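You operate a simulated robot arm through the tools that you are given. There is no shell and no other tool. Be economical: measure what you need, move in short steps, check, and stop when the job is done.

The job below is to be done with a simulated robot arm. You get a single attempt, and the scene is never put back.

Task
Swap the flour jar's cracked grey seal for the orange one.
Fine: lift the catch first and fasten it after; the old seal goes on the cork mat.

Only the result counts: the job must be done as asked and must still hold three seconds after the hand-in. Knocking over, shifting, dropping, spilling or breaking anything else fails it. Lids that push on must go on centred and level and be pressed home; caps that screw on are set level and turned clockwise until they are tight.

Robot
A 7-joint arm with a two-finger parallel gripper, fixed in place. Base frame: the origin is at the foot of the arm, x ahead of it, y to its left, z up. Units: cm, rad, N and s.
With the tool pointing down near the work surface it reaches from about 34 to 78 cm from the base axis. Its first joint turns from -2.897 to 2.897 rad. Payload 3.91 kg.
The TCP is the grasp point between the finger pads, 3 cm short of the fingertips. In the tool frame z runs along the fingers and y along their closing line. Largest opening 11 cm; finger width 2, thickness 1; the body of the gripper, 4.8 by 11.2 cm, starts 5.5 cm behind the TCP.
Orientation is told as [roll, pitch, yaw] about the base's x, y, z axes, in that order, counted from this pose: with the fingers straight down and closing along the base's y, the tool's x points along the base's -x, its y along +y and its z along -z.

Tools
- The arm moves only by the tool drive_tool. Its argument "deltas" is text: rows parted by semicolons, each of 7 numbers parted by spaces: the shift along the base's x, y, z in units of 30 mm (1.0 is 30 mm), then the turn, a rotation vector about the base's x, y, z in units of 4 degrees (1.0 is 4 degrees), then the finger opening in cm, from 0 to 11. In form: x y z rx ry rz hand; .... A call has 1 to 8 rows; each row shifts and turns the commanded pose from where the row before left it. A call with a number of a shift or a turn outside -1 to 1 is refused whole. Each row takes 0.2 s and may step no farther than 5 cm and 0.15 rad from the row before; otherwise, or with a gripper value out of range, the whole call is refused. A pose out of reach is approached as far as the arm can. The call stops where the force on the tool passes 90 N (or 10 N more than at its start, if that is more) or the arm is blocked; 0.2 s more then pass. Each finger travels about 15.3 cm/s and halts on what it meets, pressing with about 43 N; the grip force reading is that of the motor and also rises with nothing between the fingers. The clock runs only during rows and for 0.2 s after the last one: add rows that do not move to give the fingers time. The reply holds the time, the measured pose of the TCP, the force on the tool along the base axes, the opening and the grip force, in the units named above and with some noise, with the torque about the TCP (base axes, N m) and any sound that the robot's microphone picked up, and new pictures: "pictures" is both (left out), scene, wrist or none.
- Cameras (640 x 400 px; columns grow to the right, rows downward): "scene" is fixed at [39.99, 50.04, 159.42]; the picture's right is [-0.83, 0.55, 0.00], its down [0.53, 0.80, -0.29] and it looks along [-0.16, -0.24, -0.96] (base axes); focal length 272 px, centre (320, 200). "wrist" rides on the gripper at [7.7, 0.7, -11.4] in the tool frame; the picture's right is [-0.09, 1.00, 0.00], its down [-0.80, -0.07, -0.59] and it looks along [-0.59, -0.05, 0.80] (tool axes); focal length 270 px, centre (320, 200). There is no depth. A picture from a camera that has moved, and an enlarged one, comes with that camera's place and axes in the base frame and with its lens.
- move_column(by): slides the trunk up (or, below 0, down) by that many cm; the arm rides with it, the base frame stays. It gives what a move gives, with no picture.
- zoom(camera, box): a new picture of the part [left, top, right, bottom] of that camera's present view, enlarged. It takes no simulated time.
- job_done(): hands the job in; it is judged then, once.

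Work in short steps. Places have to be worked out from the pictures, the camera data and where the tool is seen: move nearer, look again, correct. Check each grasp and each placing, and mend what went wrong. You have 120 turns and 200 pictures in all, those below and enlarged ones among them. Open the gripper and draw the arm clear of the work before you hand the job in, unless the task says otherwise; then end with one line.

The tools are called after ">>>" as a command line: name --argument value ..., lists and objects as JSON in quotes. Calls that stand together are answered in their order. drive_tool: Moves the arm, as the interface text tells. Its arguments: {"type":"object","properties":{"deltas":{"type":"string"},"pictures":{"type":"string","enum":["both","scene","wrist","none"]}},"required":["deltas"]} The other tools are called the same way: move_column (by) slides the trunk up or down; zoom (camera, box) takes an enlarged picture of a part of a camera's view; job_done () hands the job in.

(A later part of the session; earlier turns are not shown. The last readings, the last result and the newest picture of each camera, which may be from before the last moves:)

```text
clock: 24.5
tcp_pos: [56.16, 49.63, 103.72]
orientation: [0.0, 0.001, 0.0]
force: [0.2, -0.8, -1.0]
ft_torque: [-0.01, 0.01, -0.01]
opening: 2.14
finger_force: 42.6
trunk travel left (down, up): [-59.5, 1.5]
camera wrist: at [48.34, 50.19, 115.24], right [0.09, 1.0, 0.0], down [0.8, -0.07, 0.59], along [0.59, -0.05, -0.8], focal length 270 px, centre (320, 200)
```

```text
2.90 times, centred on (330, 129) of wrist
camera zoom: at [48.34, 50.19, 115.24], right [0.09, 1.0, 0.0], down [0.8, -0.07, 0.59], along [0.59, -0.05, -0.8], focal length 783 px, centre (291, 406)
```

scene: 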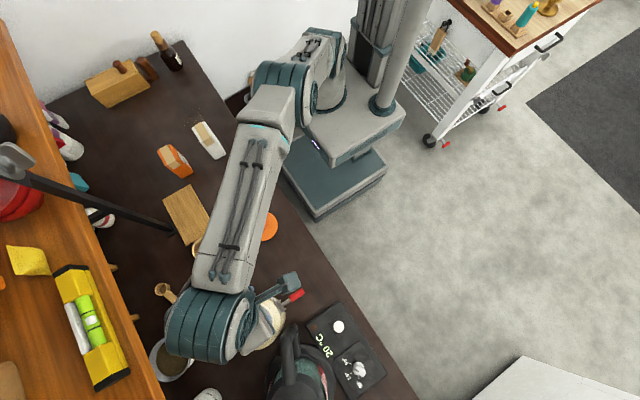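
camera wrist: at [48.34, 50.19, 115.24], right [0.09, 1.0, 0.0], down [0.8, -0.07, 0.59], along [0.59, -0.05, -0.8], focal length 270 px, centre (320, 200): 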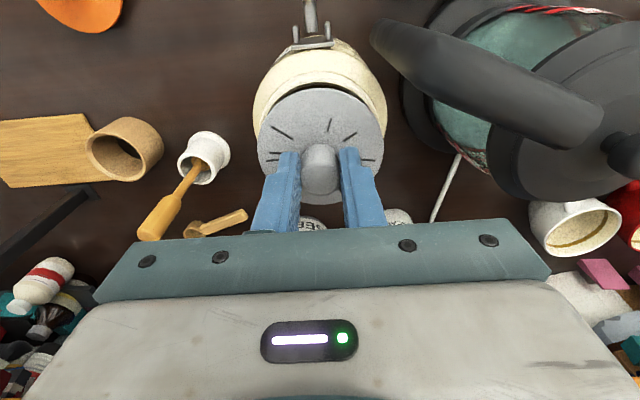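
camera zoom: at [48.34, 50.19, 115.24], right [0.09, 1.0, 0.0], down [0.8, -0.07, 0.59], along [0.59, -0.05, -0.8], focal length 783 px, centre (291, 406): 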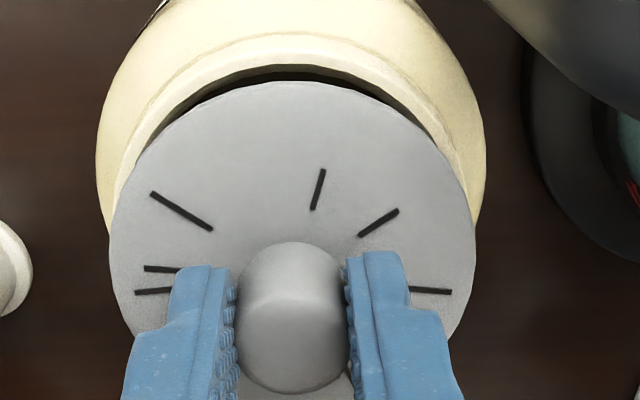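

The seal came off freely, jar still standing. Mat spans about x 56.4–65.2, y 6–21.9, with a vertical post near (67, 15.6); I'll set the seal at about (60.6, 11), away from the post. Lift, then carry along −y.

>>> drive_tool --deltas "0 0 0.8 0 0 0 1.5;0 0 0.8 0 0 0 1.5;-0.2 -0.5 0.8 0 0 0 1.5;-0.2 -0.9 0 0 0 0 1.5;0 -0.9 0 0 0 0 1.5;0 -0.9 0 0 0 0 1.5;0 -0.9 0 0 0 0 1.5" --pictures "none"

>>> drive_tool --deltas "0 -0.9 0 0 0 0 1.5;0 -0.9 0 0 0 0 1.5;0 -0.9 0 0 0 0 1.5;0 -0.9 0 0 0 0 1.5;0 -0.9 0 0 0 0 1.5;0 -0.9 0 0 0 0 1.5;0 -0.9 0 0 0 0 1.5;0 0 0 0 0 0 1.5"

```text
clock: 26.1
tcp_pos: [54.85, 37.22, 110.96]
orientation: [0.0, -0.001, 0.0]
force: [0.3, 0.6, -0.9]
ft_torque: [0.01, 0.01, 0.0]
opening: 2.16
finger_force: 42.7
trunk travel left (down, up): [-59.5, 1.5]
```

```text
clock: 27.9
tcp_pos: [55.02, 18.3, 111.07]
orientation: [0.0, 0.0, -0.001]
force: [-0.3, 0.5, 0.0]
ft_torque: [0.01, -0.01, 0.0]
opening: 2.14
finger_force: 43.4
trunk travel left (down, up): [-59.5, 1.5]
camera wrist: at [47.18, 18.99, 122.45], right [0.09, 1.0, 0.0], down [0.8, -0.07, 0.6], along [0.59, -0.05, -0.8], focal length 270 px, centre (320, 200)
```

scene: 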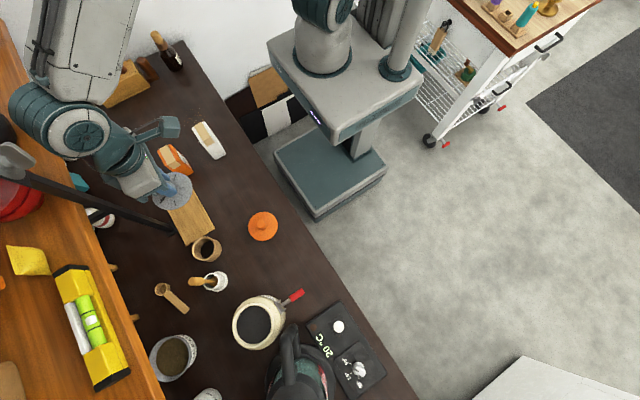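
wrist: 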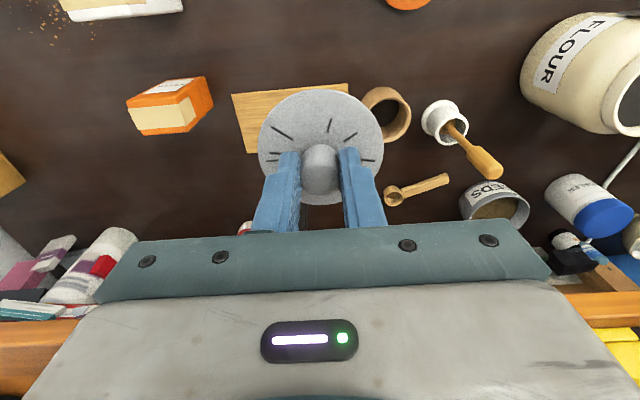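

Mat position confirmed (x 56.5–65.1, y 6–22). I move over (60.6, 11) and lower partway.

>>> drive_tool --deltas "0 -0.8 0 0 0 0 1.5;0 -0.8 0 0 0 0 1.5;0 -0.83 -0.3 0 0 0 1.5;0.6 0 -0.8 0 0 0 1.5;0.6 0 -0.8 0 0 0 1.5;0.67 0 -0.8 0 0 0 1.5;0 0 -0.8 0 0 0 1.5;0 0 0 0 0 0 1.5"

```text
clock: 29.7
tcp_pos: [60.48, 10.78, 100.47]
orientation: [0.0, 0.0, -0.001]
force: [0.3, 0.9, -0.3]
ft_torque: [-0.01, 0.01, -0.01]
opening: 2.17
finger_force: 42.8
trunk travel left (down, up): [-59.5, 1.5]
camera wrist: at [52.73, 11.58, 111.87], right [0.09, 1.0, 0.0], down [0.8, -0.07, 0.59], along [0.59, -0.05, -0.8], focal length 270 px, centre (320, 200)
```

scene: 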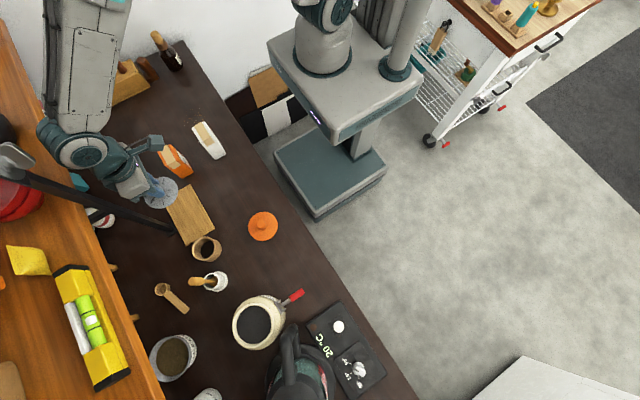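
wrist: 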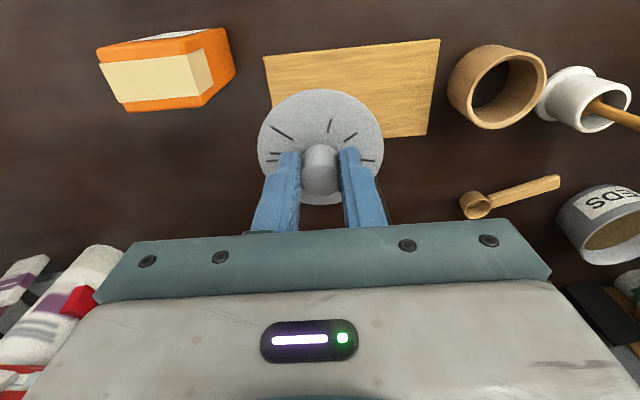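

Mat's corner matches. Lower to z≈92.5, then feel for contact.

>>> drive_tool --deltas "0 0.05 -0.8 0 0 0 1.5;0 0 -0.8 0 0 0 1.5;0 0 -0.8 0 0 0 1.5;0 0 -0.2 0 0 0 1.5;0 0 0 0 0 0 1.5" --pictures "wrist"

>>> zoom --camera "scene" --box '[100, 120, 260, 260]'

```text
clock: 30.9
tcp_pos: [60.54, 11.15, 92.7]
orientation: [0.0, -0.004, -0.001]
force: [-0.2, -0.2, -0.6]
ft_torque: [0.01, 0.02, 0.0]
opening: 2.17
finger_force: 43.3
trunk travel left (down, up): [-59.5, 1.5]
camera wrist: at [52.74, 11.8, 104.1], right [0.09, 1.0, 0.0], down [0.8, -0.07, 0.6], along [0.59, -0.05, -0.8], focal length 270 px, centre (320, 200)
```

wrist: 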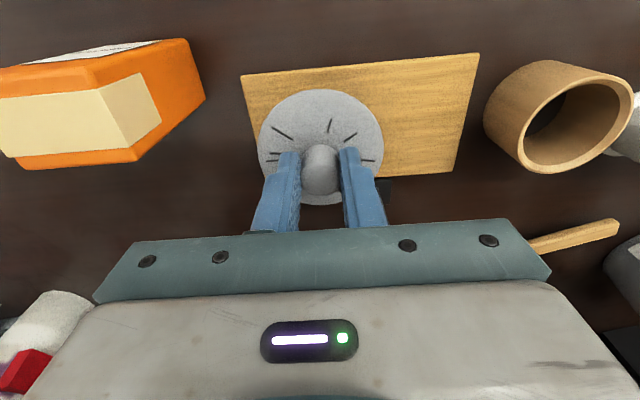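

```text
2.86 times, centred on (180, 190) of scene
camera zoom: at [39.99, 50.04, 159.42], right [-0.83, 0.55, 0.0], down [0.53, 0.8, -0.29], along [-0.16, -0.24, -0.96], focal length 776 px, centre (720, 229)
```

zoom: 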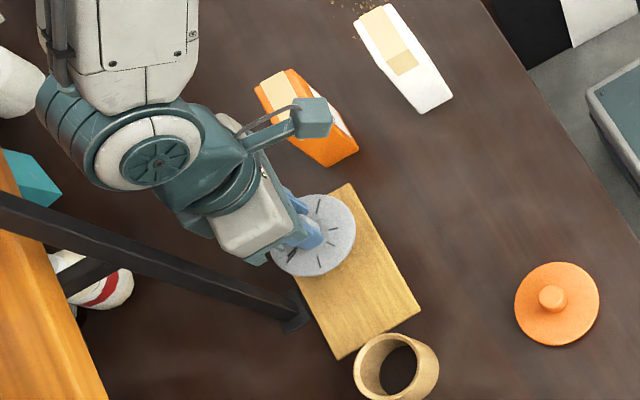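

Good position. Step down slowly.

>>> drive_tool --deltas "0.05 0 -0.2 0 0 0 1.5;0 0 -0.2 0 0 0 1.5;0 0 -0.15 0 0 0 1.5;0 0 -0.1 0 0 0 1.5;0 0 0 0 0 0 1.5" --pictures "wrist"

```text
clock: 32.1
tcp_pos: [60.79, 11.22, 90.61]
orientation: [-0.001, -0.003, -0.001]
force: [0.3, -0.3, 0.6]
ft_torque: [-0.02, -0.01, 0.01]
opening: 2.15
finger_force: 42.3
trunk travel left (down, up): [-59.5, 1.5]
camera wrist: at [52.9, 11.85, 102.13], right [0.09, 1.0, 0.0], down [0.8, -0.07, 0.6], along [0.59, -0.05, -0.8], focal length 270 px, centre (320, 200)
```

wrist: 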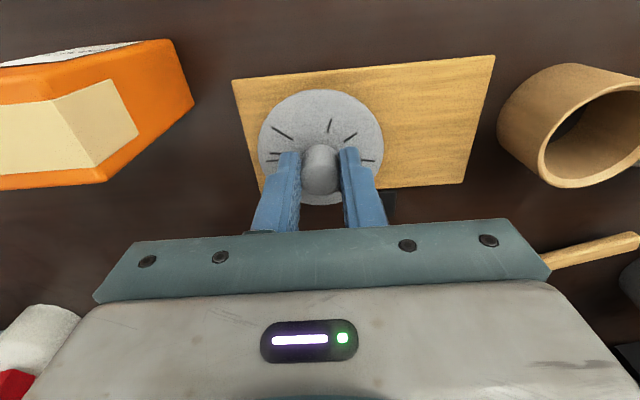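

No contact yet; continue down.

>>> drive_tool --deltas "0 0 -0.1 0 0 0 1.5;0 0 -0.1 0 0 0 1.5;0 0 -0.1 0 0 0 1.5;0 0 0 0 0 0 1.5" --pictures "none"

>>> drive_tool --deltas "0 0 -0.1 0 0 0 1.5;0 0 -0.1 0 0 0 1.5;0 0 0 0 0 0 1.5" --pictures "wrist"

```text
clock: 33.1
tcp_pos: [60.67, 11.03, 90.38]
orientation: [0.002, -0.008, 0.0]
force: [-0.9, -0.4, 39.1]
ft_torque: [-0.07, 0.36, -0.02]
opening: 2.17
finger_force: 43.7
trunk travel left (down, up): [-59.5, 1.5]
```

```text
clock: 33.9
tcp_pos: [60.73, 11.18, 90.14]
orientation: [0.003, -0.019, 0.001]
force: [-3.8, -1.1, 70.7]
ft_torque: [-0.1, -0.31, -0.02]
opening: 2.14
finger_force: 43.7
trunk travel left (down, up): [-59.5, 1.5]
camera wrist: at [52.67, 11.79, 101.49], right [0.09, 1.0, 0.01], down [0.79, -0.07, 0.61], along [0.61, -0.05, -0.79], focal length 270 px, centre (320, 200)
```

wrist: 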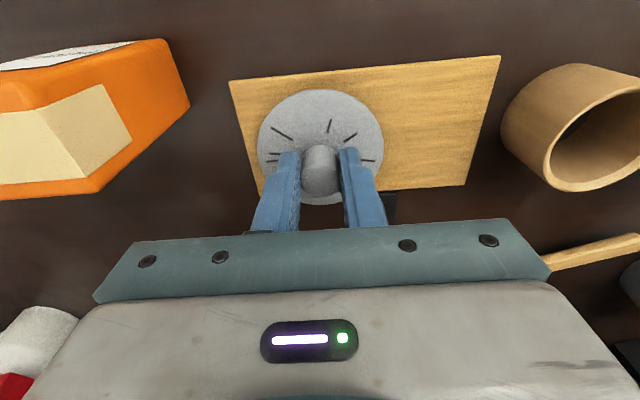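

Contact at TCP z≈90.4. Relieve the pressure, then open.

>>> drive_tool --deltas "0 0 0.2 0 0 0 1.5;0 0 0.17 0 0 0 1.5;0 0 0 0 0 0 1.5;0 0 0 0 0 0 3;0 0 0 0 0 0 5;0 0 0 0 0 0 5" --pictures "wrist"

```text
clock: 35.3
tcp_pos: [60.64, 11.3, 90.25]
orientation: [0.001, 0.0, 0.0]
force: [-0.4, 0.3, -1.0]
ft_torque: [0.04, 0.05, 0.01]
opening: 4.99
finger_force: 0.0
trunk travel left (down, up): [-59.5, 1.5]
camera wrist: at [52.85, 11.9, 101.77], right [0.09, 1.0, 0.0], down [0.8, -0.07, 0.59], along [0.59, -0.05, -0.8], focal length 270 px, centre (320, 200)
```

wrist: 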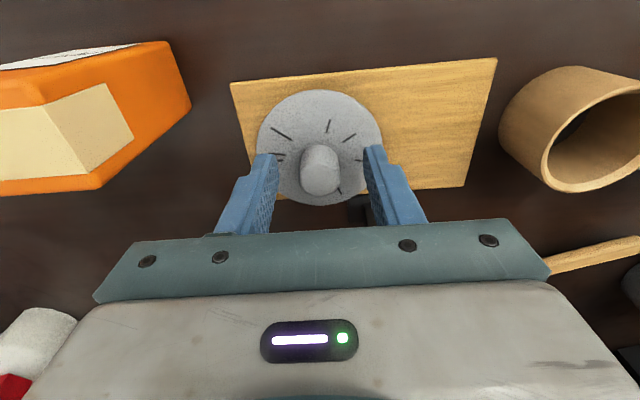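

Old seal rests on the mat. Rise and head for the orange seal.

>>> drive_tool --deltas "0 0 0.8 0 0 0 5;0 0 1 0 0 0 5;0 0 1 0 0 0 5;-0.6 0 0.6 0 0 0 5;-1 0.5 0 0 0 0 5;-1 0.8 0 0 0 0 5;-1 0.8 0 0 0 0 5;-1 0.8 0 0 0 0 5" --pictures "none"

>>> drive_tool --deltas "-0.4 0.8 0 0 0 0 5;-0.3 0.8 0 0 0 0 5;0 0.8 0 0 0 0 5;0 0.5 0 0 0 0 5;0 0 0 0 0 0 5"

>>> zoom --camera "scene" --box '[140, 140, 320, 270]'

```text
clock: 37.1
tcp_pos: [46.79, 19.84, 100.6]
orientation: [-0.001, -0.001, 0.001]
force: [-0.3, 1.2, 0.6]
ft_torque: [0.01, -0.02, -0.04]
opening: 5.01
finger_force: 0.1
trunk travel left (down, up): [-59.5, 1.5]
```

```text
clock: 38.3
tcp_pos: [44.74, 28.55, 100.6]
orientation: [0.001, 0.0, 0.001]
force: [0.1, -0.2, 0.1]
ft_torque: [0.0, 0.01, 0.01]
opening: 4.99
finger_force: 0.0
trunk travel left (down, up): [-59.5, 1.5]
camera wrist: at [36.96, 29.22, 112.02], right [0.09, 1.0, 0.0], down [0.8, -0.07, 0.59], along [0.59, -0.05, -0.8], focal length 270 px, centre (320, 200)
```

scene: 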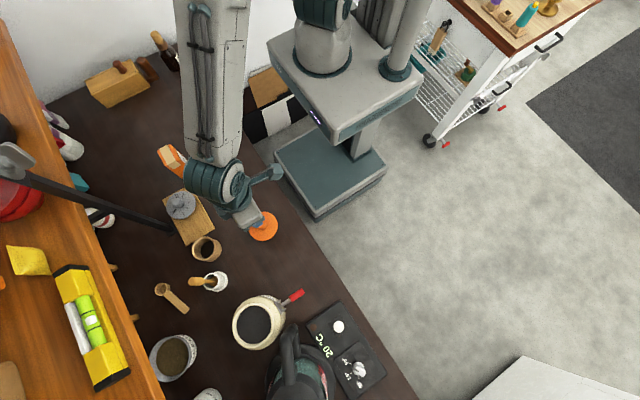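
wrist: 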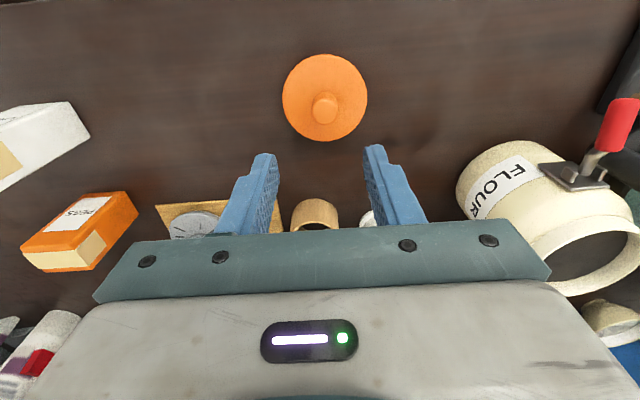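

```text
3.08 times, centred on (230, 205) of scene
camera zoom: at [39.99, 50.04, 159.42], right [-0.83, 0.55, 0.0], down [0.53, 0.8, -0.29], along [-0.16, -0.24, -0.96], focal length 836 px, centre (597, 185)
```

zoom: 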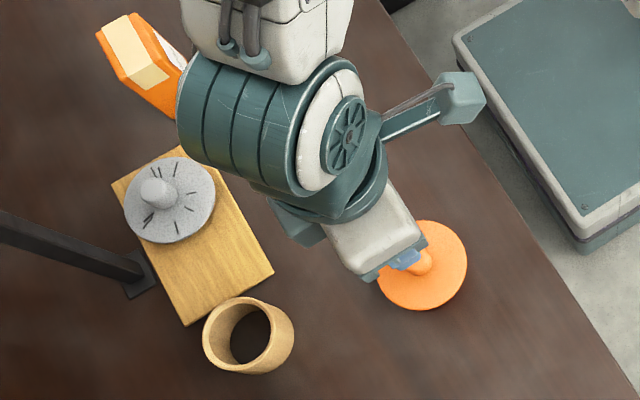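

Orange knob at ≈(44.6, 28.9). Correct and lower to z≈93.

>>> drive_tool --deltas "-0.05 0.12 -0.8 0 0 0 5;0 0 -0.9 0 0 0 5;0 0 -0.8 0 0 0 5;0 0 0 0 0 0 5" --pictures "wrist"

>>> zoom --camera "wrist" --box '[220, 80, 440, 218]'

>>> zoom --camera "scene" --box '[230, 200, 310, 250]'

```text
clock: 39.3
tcp_pos: [44.58, 29.06, 93.09]
orientation: [-0.001, -0.002, 0.0]
force: [0.0, -0.1, -0.5]
ft_torque: [0.01, 0.02, 0.02]
opening: 5.01
finger_force: 0.2
trunk travel left (down, up): [-59.5, 1.5]
camera wrist: at [36.78, 29.66, 104.46], right [0.09, 1.0, 0.0], down [0.8, -0.07, 0.6], along [0.59, -0.05, -0.8], focal length 270 px, centre (320, 200)
```

wrist: 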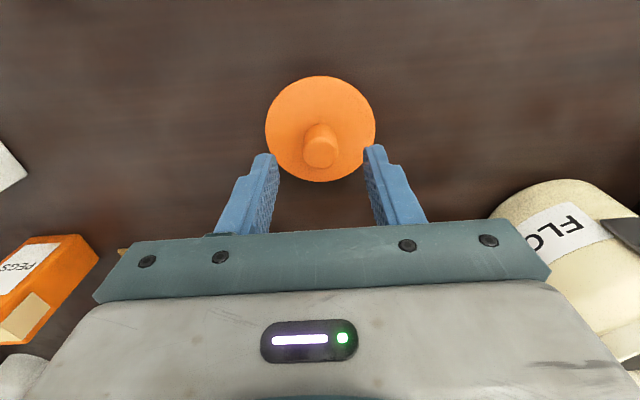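

```text
2.90 times, centred on (330, 149) of wrist
camera zoom: at [36.78, 29.66, 104.46], right [0.09, 1.0, 0.0], down [0.8, -0.07, 0.6], along [0.59, -0.05, -0.8], focal length 783 px, centre (291, 348)
```

zoom: 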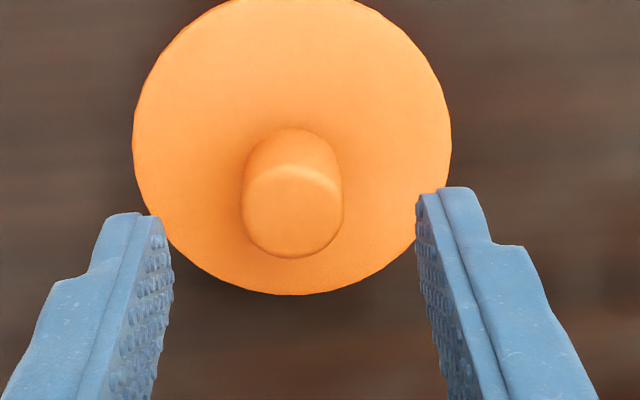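

```text
8.00 times, centred on (270, 225) of scene
camera zoom: at [39.99, 50.04, 159.42], right [-0.83, 0.55, 0.0], down [0.53, 0.8, -0.29], along [-0.16, -0.24, -0.96], focal length 2173 px, centre (720, 0)
```

zoom: 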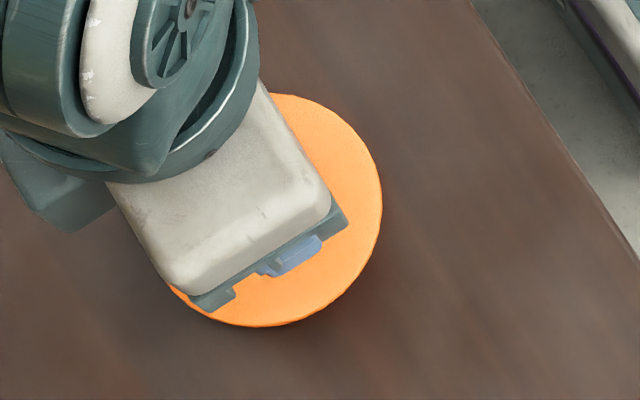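

Aligned: knob top ≈(44.5, 29.0, 88.7). Descend to z≈89.7 and close.

>>> drive_tool --deltas "-0.03 0 -0.5 0 0 0 5;0 0 -0.5 0 0 0 5;0 0 -0.13 0 0 0 5;0 0 0 0 0 0 5;0 0 0 0 0 0 2;0 0 0 0 0 0 1.5;0 0 0 0 0 0 1.5" --pictures "wrist"

>>> zoom --camera "wrist" --box '[220, 100, 440, 238]'

```text
clock: 40.9
tcp_pos: [44.57, 28.91, 89.73]
orientation: [-0.001, 0.002, -0.001]
force: [-0.1, 0.9, 0.0]
ft_torque: [0.02, -0.04, -0.02]
opening: 2.17
finger_force: 42.9
trunk travel left (down, up): [-59.5, 1.5]
camera wrist: at [36.74, 29.6, 101.1], right [0.09, 1.0, 0.0], down [0.8, -0.07, 0.6], along [0.59, -0.05, -0.8], focal length 270 px, centre (320, 200)
```

wrist: 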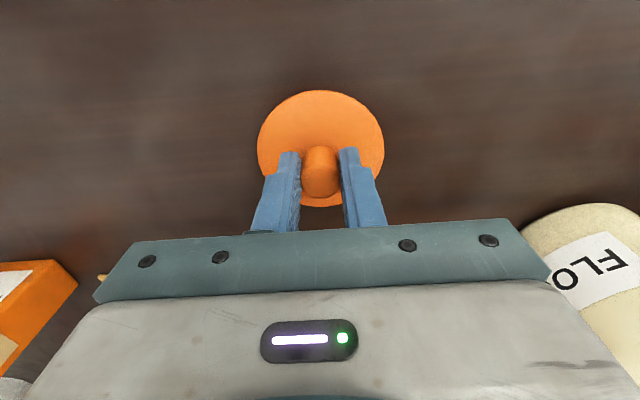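

```text
2.90 times, centred on (330, 169) of wrist
camera zoom: at [36.74, 29.6, 101.1], right [0.09, 1.0, 0.0], down [0.8, -0.07, 0.6], along [0.59, -0.05, -0.8], focal length 783 px, centre (291, 290)
```

zoom: 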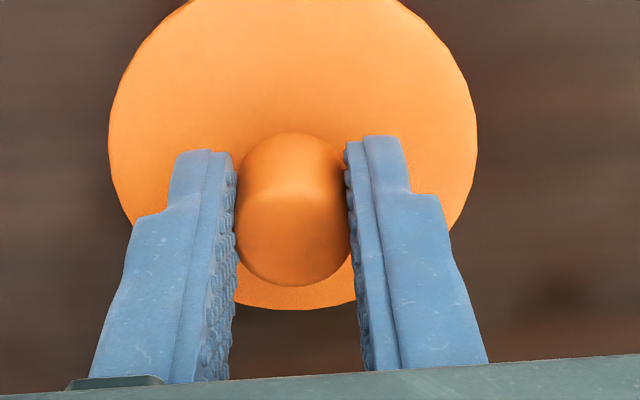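

Firm grip (2.17 cm), almost identical to the earlier hold of the grey one. Lift and carry to above the jar.

>>> drive_tool --deltas "0 0 0.3 0 0 0 1.5;0 0 0.8 0 0 0 1.5;0 0 1 0 0 0 1.5;0 0 1 0 0 0 1.5;0 0 1 0 0 0 1.5;0 0 1 0 0 0 1.5;0.3 0.5 1 0 0 0 1.5;0.5 0.8 0.6 0 0 0 1.5" --pictures "none"

>>> drive_tool --deltas "0.5 0.8 0 0 0 0 1.5;0.5 0.8 0 0 0 0 1.5;0.5 0.8 0 0 0 0 1.5;0.5 0.8 0 0 0 0 1.5;0.5 0.8 0 0 0 0 1.5;0.5 0.8 0 0 0 0 1.5;0 0.7 0 0 0 0 1.5;0 0 0 0 0 0 1.5"

```text
clock: 42.7
tcp_pos: [46.94, 32.86, 109.87]
orientation: [0.0, 0.0, 0.001]
force: [0.2, -0.1, 0.1]
ft_torque: [0.01, 0.01, 0.09]
opening: 2.16
finger_force: 43.0
trunk travel left (down, up): [-59.5, 1.5]
```

```text
clock: 44.5
tcp_pos: [55.98, 49.24, 109.75]
orientation: [-0.001, 0.001, 0.001]
force: [-0.2, -0.1, -0.1]
ft_torque: [-0.01, 0.01, -0.03]
opening: 2.16
finger_force: 42.5
trunk travel left (down, up): [-59.5, 1.5]
camera wrist: at [48.16, 49.91, 121.12], right [0.09, 1.0, 0.0], down [0.8, -0.07, 0.59], along [0.59, -0.05, -0.8], focal length 270 px, centre (320, 200)
```

scene: 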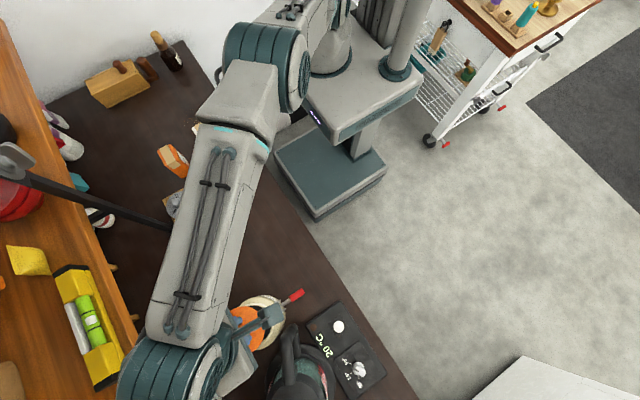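
wrist: 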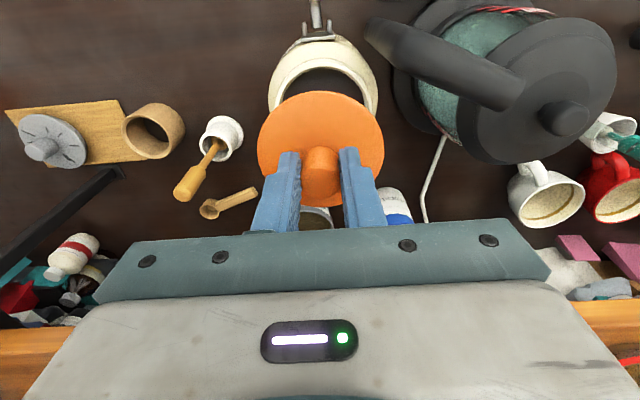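

Lower to just above the mouth, correcting by (+0.12, +0.27), and compare with the picture taken when the grey seal was lifted.

>>> drive_tool --deltas "0.04 0.09 -0.6 0 0 0 1.5;0 0 -0.6 0 0 0 1.5;0 0 -0.5 0 0 0 1.5;0 0 -0.25 0 0 0 1.5;0 0 0 0 0 0 1.5" --pictures "none"

>>> zoom --camera "wrist" --box '[220, 60, 440, 198]'

>>> zoom --camera "scene" --box '[220, 280, 300, 360]'

```text
clock: 45.7
tcp_pos: [56.05, 49.62, 104.03]
orientation: [0.0, 0.0, 0.0]
force: [-0.2, -0.3, -0.8]
ft_torque: [-0.02, 0.0, 0.01]
opening: 2.18
finger_force: 43.4
trunk travel left (down, up): [-59.5, 1.5]
```

```text
2.90 times, centred on (330, 129) of wrist
camera zoom: at [48.31, 50.3, 115.28], right [0.09, 1.0, 0.0], down [0.8, -0.07, 0.59], along [0.59, -0.05, -0.8], focal length 783 px, centre (291, 406)
```

zoom: 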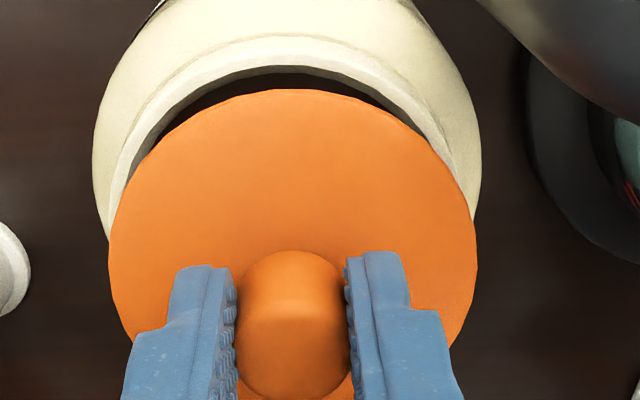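

```text
5.00 times, centred on (260, 320) of scene
camera zoom: at [39.99, 50.04, 159.42], right [-0.83, 0.55, 0.0], down [0.53, 0.8, -0.29], along [-0.16, -0.24, -0.96], focal length 1358 px, centre (620, -400)
```

zoom: 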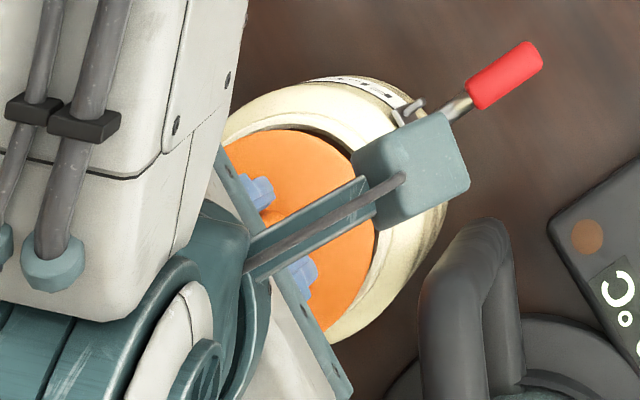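

The orange seal sits ≈0.18 cm further +x in the fingers than the grey one did, and the hand is ≈0.1 too far +y. Correct, then lower until it meets its seat.

>>> drive_tool --deltas "-0.055 -0.033 0 0 0 0 1.5;0 0 -0.15 0 0 0 1.5;0 0 -0.15 0 0 0 1.5;0 0 0 0 0 0 1.5" --pictures "none"

>>> zoom --camera "wrist" --box '[220, 60, 440, 198]'

```text
clock: 46.7
tcp_pos: [56.03, 49.6, 102.93]
orientation: [0.0, 0.0, -0.001]
force: [-0.7, -0.9, -1.1]
ft_torque: [0.01, 0.01, 0.0]
opening: 2.18
finger_force: 42.8
trunk travel left (down, up): [-59.5, 1.5]
```

```text
2.90 times, centred on (330, 129) of wrist
camera zoom: at [48.14, 50.19, 114.36], right [0.09, 1.0, 0.0], down [0.8, -0.07, 0.59], along [0.59, -0.05, -0.8], focal length 783 px, centre (291, 406)
```

zoom: 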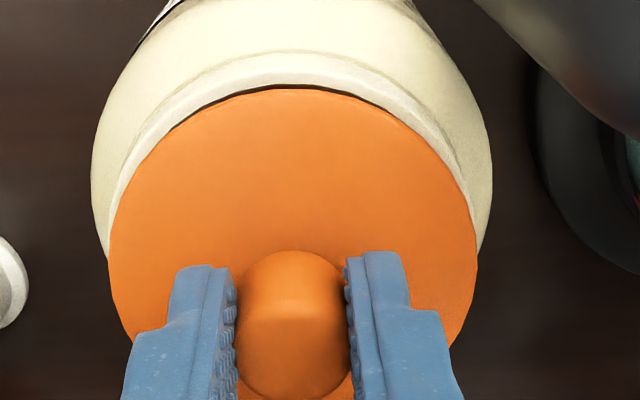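

Centred, no contact yet. Continue in small steps.

>>> drive_tool --deltas "0 0 -0.1 0 0 0 1.5;0 0 -0.1 0 0 0 1.5;0 0 -0.05 0 0 0 1.5;0 0 0 0 0 0 1.5" --pictures "none"

>>> zoom --camera "wrist" --box '[220, 60, 440, 198]'

```text
clock: 47.7
tcp_pos: [56.02, 49.55, 102.13]
orientation: [0.001, -0.002, 0.0]
force: [0.9, -1.1, 1.0]
ft_torque: [0.02, -0.01, 0.01]
opening: 2.17
finger_force: 42.9
trunk travel left (down, up): [-59.5, 1.5]
```

```text
2.90 times, centred on (330, 129) of wrist
camera zoom: at [48.13, 50.2, 113.65], right [0.09, 1.0, 0.0], down [0.8, -0.07, 0.6], along [0.59, -0.05, -0.8], focal length 783 px, centre (291, 406)
```

zoom: 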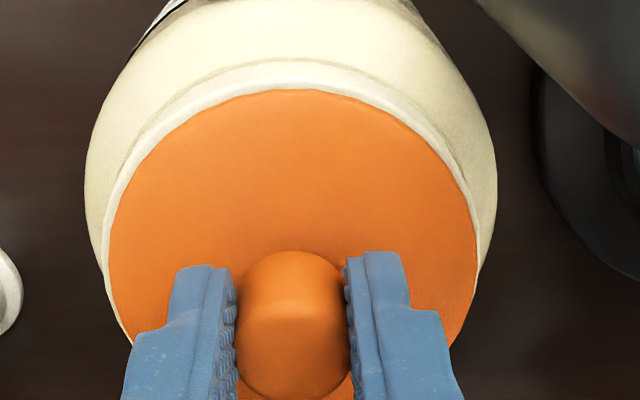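

Almost home; press further gently.

>>> drive_tool --deltas "0 0 -0.06 0 0 0 1.5;0 0 -0.06 0 0 0 1.5;0 0 -0.06 0 0 0 1.5;0 0 0 0 0 0 1.5" --pictures "none"

>>> zoom --camera "wrist" --box '[220, 60, 440, 198]'

```text
clock: 48.7
tcp_pos: [56.04, 49.47, 102.07]
orientation: [0.005, -0.005, 0.0]
force: [6.5, 1.7, 17.4]
ft_torque: [-0.1, -0.08, 0.03]
opening: 2.14
finger_force: 43.4
trunk travel left (down, up): [-59.5, 1.5]
```

```text
2.90 times, centred on (330, 129) of wrist
camera zoom: at [48.16, 50.11, 113.39], right [0.09, 1.0, 0.0], down [0.8, -0.07, 0.6], along [0.6, -0.05, -0.8], focal length 783 px, centre (291, 406)
```

zoom: 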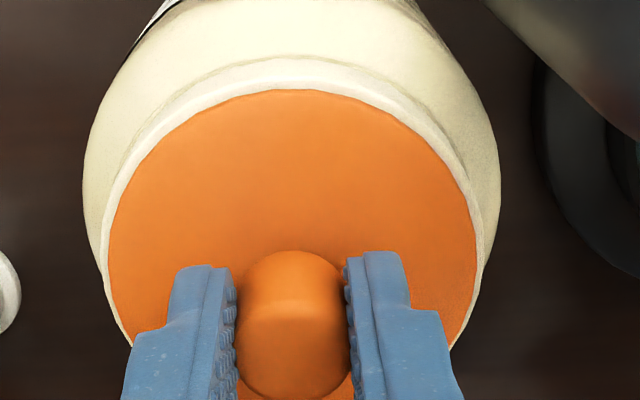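

Contact at 17 N. Press to roughly 50 N to make sure it's home, level check by the torque.

>>> drive_tool --deltas "0 0 -0.08 0 0 0 1.5;0 0 -0.08 0 0 0 1.5;0 0 0 0 0 0 1.5" --pictures "none"

>>> zoom --camera "wrist" --box '[220, 60, 440, 198]'

```text
clock: 49.5
tcp_pos: [56.01, 49.49, 102.01]
orientation: [0.009, -0.011, 0.0]
force: [11.8, 4.8, 40.6]
ft_torque: [-0.15, -0.34, -0.03]
opening: 2.17
finger_force: 42.9
trunk travel left (down, up): [-59.5, 1.5]
```

```text
2.90 times, centred on (330, 129) of wrist
camera zoom: at [48.08, 50.03, 113.33], right [0.09, 1.0, 0.01], down [0.79, -0.08, 0.6], along [0.6, -0.05, -0.8], focal length 783 px, centre (291, 406)
```

zoom: 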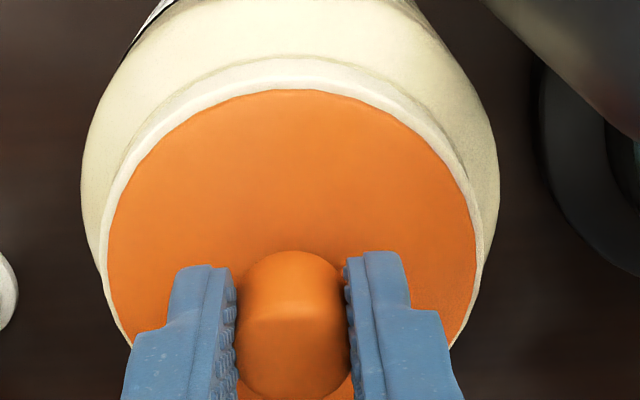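

Bottomed (no further travel). Relieve pressure and open the fingers.

>>> drive_tool --deltas "0 0 0.1 0 0 0 1.5;0 0 0.12 0 0 0 1.5;0 0 0 0 0 0 1.5;0 0 0 0 0 0 3.5;0 0 0 0 0 0 5;0 0 0 0 0 0 5" --pictures "none"

>>> drive_tool --deltas "0 0 0.5 0 0 0 5;0 0 0.6 0 0 0 5;0 0 0 0 0 0 5" --pictures "none"

>>> zoom --camera "wrist" --box '[220, 60, 440, 198]'

```text
clock: 50.9
tcp_pos: [55.83, 49.51, 101.78]
orientation: [0.002, 0.001, -0.001]
force: [-0.2, -0.8, 0.4]
ft_torque: [0.0, 0.03, -0.03]
opening: 5.02
finger_force: 0.0
trunk travel left (down, up): [-59.5, 1.5]
```

```text
clock: 51.7
tcp_pos: [55.9, 49.48, 105.2]
orientation: [0.0, -0.001, 0.001]
force: [0.2, -0.2, -0.3]
ft_torque: [0.05, 0.01, 0.04]
opening: 5.0
finger_force: 0.1
trunk travel left (down, up): [-59.5, 1.5]
```

```text
2.90 times, centred on (330, 129) of wrist
camera zoom: at [48.19, 50.18, 116.67], right [0.09, 1.0, 0.0], down [0.8, -0.07, 0.6], along [0.59, -0.05, -0.8], focal length 783 px, centre (291, 406)
```

zoom: 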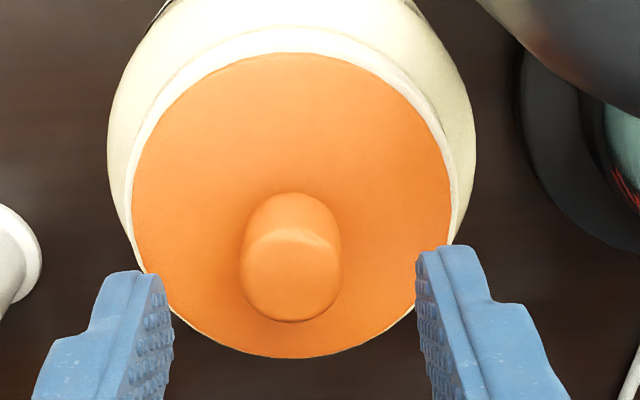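

The orange seal is centred and flush. Next, back away and take a view of the lever to fasten it.

>>> drive_tool --deltas "0 0 0.8 0 0 0 5;-0.8 0 0.3 0 0 0 5;-1 0 0 0 -0.8 0 4;-1 0 0 0 -1 0 4;-1 0 0 0 -1 0 4;-1 0 -0.3 0 -1 0 4;-0.7 0 -0.5 0 -1 0 4;0 0 -0.5 0 -0.9 0 4"

>>> zoom --camera "wrist" --box '[220, 80, 440, 218]'

>>> zoom --camera "scene" --box '[220, 260, 380, 360]'

```text
clock: 53.5
tcp_pos: [39.38, 49.45, 104.54]
orientation: [0.001, -0.398, -0.001]
force: [0.2, 0.5, 0.4]
ft_torque: [0.03, 0.0, 0.0]
opening: 3.99
finger_force: 0.0
trunk travel left (down, up): [-59.5, 1.5]
camera wrist: at [27.72, 50.28, 112.09], right [0.08, 1.0, 0.04], down [0.51, -0.07, 0.86], along [0.86, -0.05, -0.51], focal length 270 px, centre (320, 200)
```

scene: 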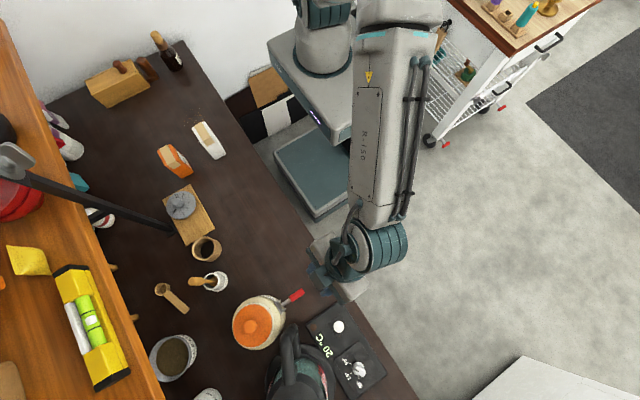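
wrist: 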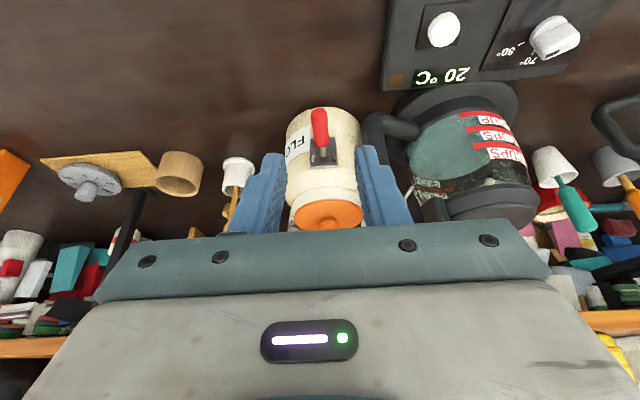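

```text
2.90 times, centred on (330, 149) of wrist
camera zoom: at [27.72, 50.28, 112.09], right [0.08, 1.0, 0.04], down [0.51, -0.07, 0.86], along [0.86, -0.05, -0.51], focal length 783 px, centre (291, 348)
```

zoom: 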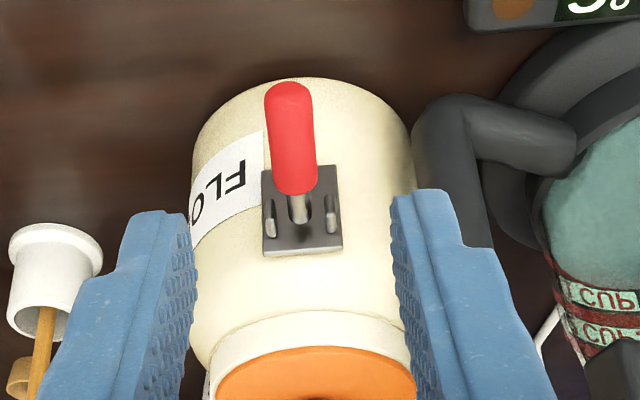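

```text
4.00 times, centred on (300, 310) of scene
camera zoom: at [39.99, 50.04, 159.42], right [-0.83, 0.55, 0.0], down [0.53, 0.8, -0.29], along [-0.16, -0.24, -0.96], focal length 1087 px, centre (400, -240)
```

zoom: 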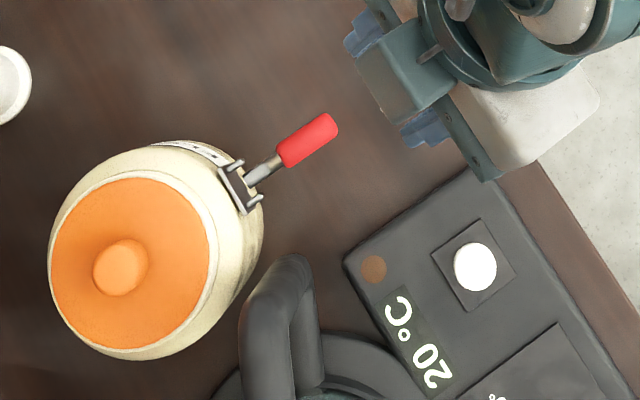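

Lever still horizontal, jar unmoved. Straddle the handle at about (45.2, 49.6, 93) with a 4 cm opening.

>>> drive_tool --deltas "0.33 0.01 -0.633 0 0 0 4;0.33 0.01 -0.633 0 0 0 4;0.33 0.01 -0.633 0 0 0 4;0.33 0.01 -0.633 0 0 0 4;0.33 0.01 -0.633 0 0 0 4;0 0 0 0 0 0 4" --pictures "wrist"

>>> zoom --camera "wrist" --box '[220, 80, 440, 218]'

>>> zoom --camera "scene" --box '[220, 260, 380, 360]'

```text
clock: 54.9
tcp_pos: [44.37, 49.89, 95.09]
orientation: [-0.001, -0.399, -0.002]
force: [0.5, -0.7, -0.2]
ft_torque: [-0.01, -0.06, 0.02]
opening: 3.99
finger_force: 0.0
trunk travel left (down, up): [-59.5, 1.5]
camera wrist: at [32.73, 50.48, 102.62], right [0.08, 1.0, 0.03], down [0.51, -0.07, 0.86], along [0.86, -0.05, -0.51], focal length 270 px, centre (320, 200)
```

wrist: 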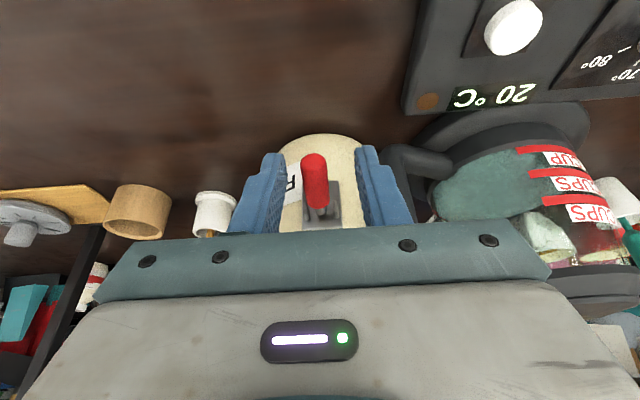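

```text
2.90 times, centred on (330, 149) of wrist
camera zoom: at [32.73, 50.48, 102.62], right [0.08, 1.0, 0.03], down [0.51, -0.07, 0.86], along [0.86, -0.05, -0.51], focal length 783 px, centre (291, 348)
```

zoom: 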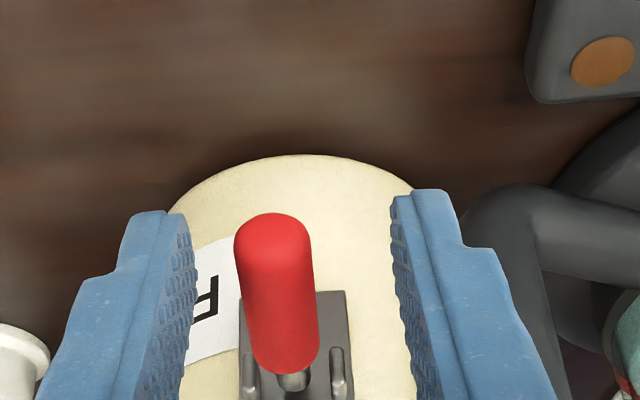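

```text
4.00 times, centred on (300, 310) of scene
camera zoom: at [39.99, 50.04, 159.42], right [-0.83, 0.55, 0.0], down [0.53, 0.8, -0.29], along [-0.16, -0.24, -0.96], focal length 1087 px, centre (400, -240)
```

zoom: 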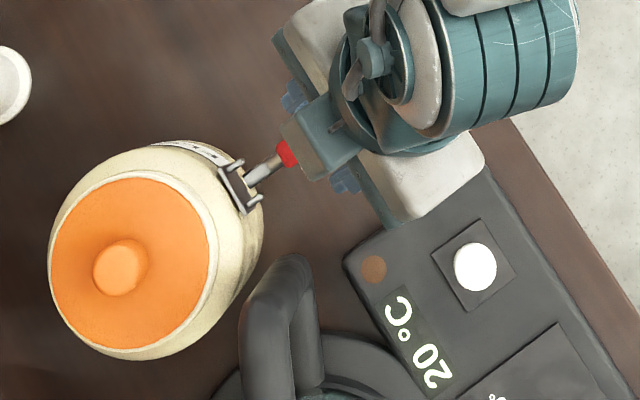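

Handle is slightly to −y; shift 0.2 and close, then swing down the first part of the arc.

>>> drive_tool --deltas "0 -0.08 0 0 0 0 4;0 0 0 0 0 0 1;0 0 0 0 0 0 1;0 0 0 0 0 0 1;-0.013 0 -0.34 0 -1 0 1;0.053 0 -0.323 0 -1 0 1;0.113 0 -0.297 0 -1 0 1" --pictures "wrist"

>>> zoom --camera "scene" --box '[220, 260, 380, 360]'

```text
clock: 56.5
tcp_pos: [44.41, 49.47, 92.46]
orientation: [0.004, -0.614, -0.002]
force: [-17.2, 0.3, 23.0]
ft_torque: [-0.04, -1.44, -0.07]
opening: 1.39
finger_force: 44.8
trunk travel left (down, up): [-59.5, 1.5]
camera wrist: at [31.53, 50.09, 97.35], right [0.07, 1.0, 0.05], down [0.31, -0.07, 0.95], along [0.95, -0.05, -0.32], focal length 270 px, centre (320, 200)
```

wrist: 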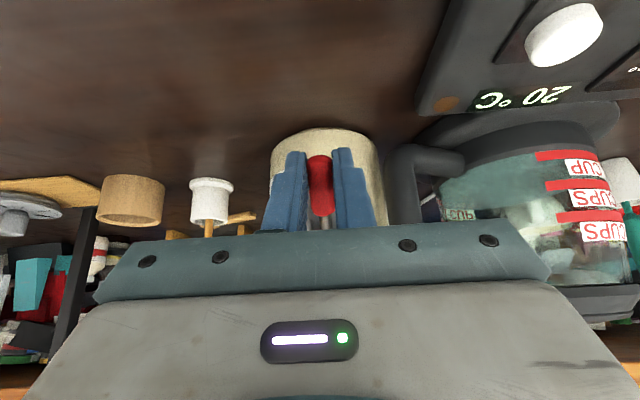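

```text
4.00 times, centred on (300, 310) of scene
camera zoom: at [39.99, 50.04, 159.42], right [-0.83, 0.55, 0.0], down [0.53, 0.8, -0.29], along [-0.16, -0.24, -0.96], focal length 1087 px, centre (400, -240)
```

zoom: 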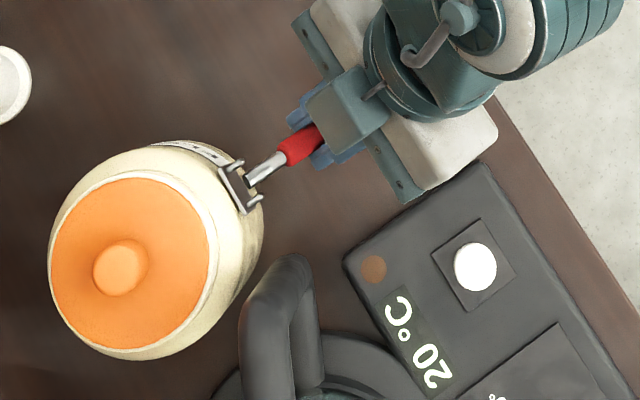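

Lever is following down (~55–60°). Continue the arc to the hanging position.

>>> drive_tool --deltas "0.15 0 -0.27 0 -1 0 1;0.2 0 -0.22 0 -1 0 1;0.28 0 -0.14 0 0 0 1;0.26 0 -0.08 0 0 0 1" --pictures "wrist"

>>> zoom --camera "scene" --box '[220, 260, 380, 360]'

```text
clock: 57.5
tcp_pos: [46.87, 49.6, 89.9]
orientation: [-0.004, -0.746, 0.005]
force: [-47.7, -8.6, -6.9]
ft_torque: [0.36, -1.33, 0.0]
opening: 1.32
finger_force: 44.9
trunk travel left (down, up): [-59.5, 1.5]
camera wrist: at [33.21, 50.13, 93.05], right [0.06, 1.0, 0.06], down [0.19, -0.07, 0.98], along [0.98, -0.05, -0.19], focal length 270 px, centre (320, 200)
```

wrist: 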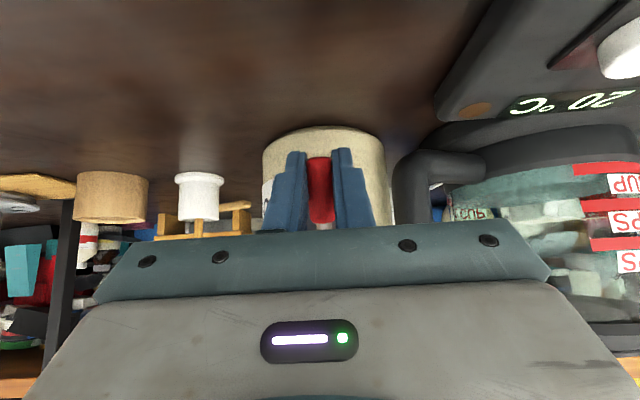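

```text
4.00 times, centred on (300, 310) of scene
camera zoom: at [39.99, 50.04, 159.42], right [-0.83, 0.55, 0.0], down [0.53, 0.8, -0.29], along [-0.16, -0.24, -0.96], focal length 1087 px, centre (400, -240)
```

zoom: 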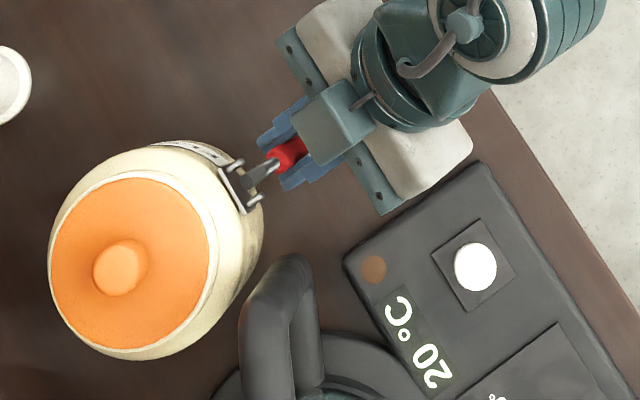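

About 20° left; pushing force 48 N, jar steady. Push a bit further in.

>>> drive_tool --deltas "0.12 0 -0.02 0 0 0 1;0.1 0 0 0 0 0 1;0 0 0 0 0 0 1" --pictures "none"

>>> zoom --camera "scene" --box '[220, 260, 380, 360]'

```text
clock: 58.3
tcp_pos: [47.56, 49.47, 89.64]
orientation: [-0.005, -0.742, 0.006]
force: [-40.7, -11.2, -27.7]
ft_torque: [0.33, -0.68, -0.2]
opening: 1.36
finger_force: 45.1
trunk travel left (down, up): [-59.5, 1.5]
```

```text
4.00 times, centred on (300, 310) of scene
camera zoom: at [39.99, 50.04, 159.42], right [-0.83, 0.55, 0.0], down [0.53, 0.8, -0.29], along [-0.16, -0.24, -0.96], focal length 1087 px, centre (400, -240)
```

zoom: 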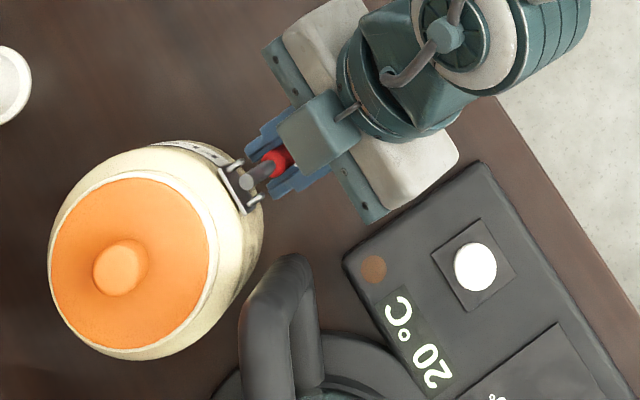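

Nearly there; ease down a little and in a bit more.

>>> drive_tool --deltas "0.05 0 -0.12 0 0 0 1;0.08 0 -0.03 0 0 0 1;0.05 0 0 0 0 0 1;0 0 0 0 0 0 1" --pictures "none"

>>> zoom --camera "scene" --box '[220, 260, 380, 360]'

```text
clock: 59.3
tcp_pos: [48.29, 49.39, 89.46]
orientation: [0.0, -0.746, 0.003]
force: [-39.2, -11.7, -15.0]
ft_torque: [0.0, -1.05, -0.14]
opening: 1.39
finger_force: 44.9
trunk travel left (down, up): [-59.5, 1.5]
```

```text
4.00 times, centred on (300, 310) of scene
camera zoom: at [39.99, 50.04, 159.42], right [-0.83, 0.55, 0.0], down [0.53, 0.8, -0.29], along [-0.16, -0.24, -0.96], focal length 1087 px, centre (400, -240)
```

zoom: 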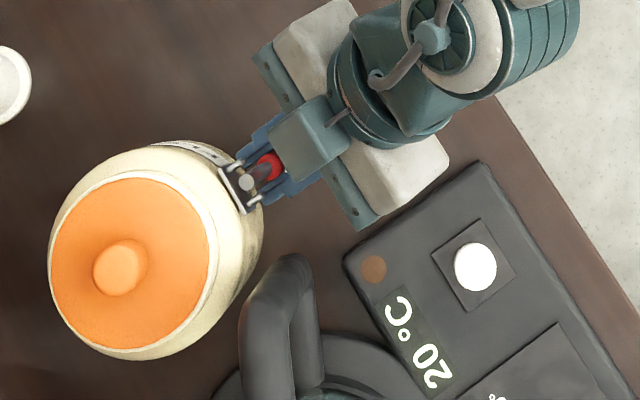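

The handle is back at its original place. Relieve the push, then open.

>>> drive_tool --deltas "-0.1 0 0 0 0 0 1;-0.1 0 0.03 0 0 0 1;0 0 0 0 0 0 1" --pictures "none"

>>> zoom --camera "scene" --box '[220, 260, 380, 360]'

```text
clock: 60.1
tcp_pos: [48.31, 49.52, 89.52]
orientation: [-0.002, -0.747, 0.0]
force: [-1.2, -1.4, -24.6]
ft_torque: [0.31, 0.39, 0.1]
opening: 1.35
finger_force: 45.1
trunk travel left (down, up): [-59.5, 1.5]
```

```text
4.00 times, centred on (300, 310) of scene
camera zoom: at [39.99, 50.04, 159.42], right [-0.83, 0.55, 0.0], down [0.53, 0.8, -0.29], along [-0.16, -0.24, -0.96], focal length 1087 px, centre (400, -240)
```

zoom: 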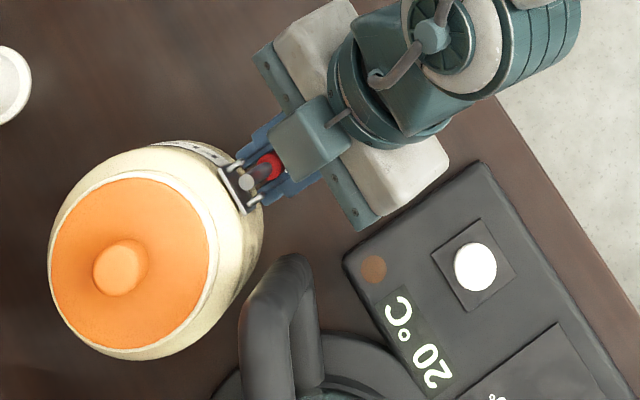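

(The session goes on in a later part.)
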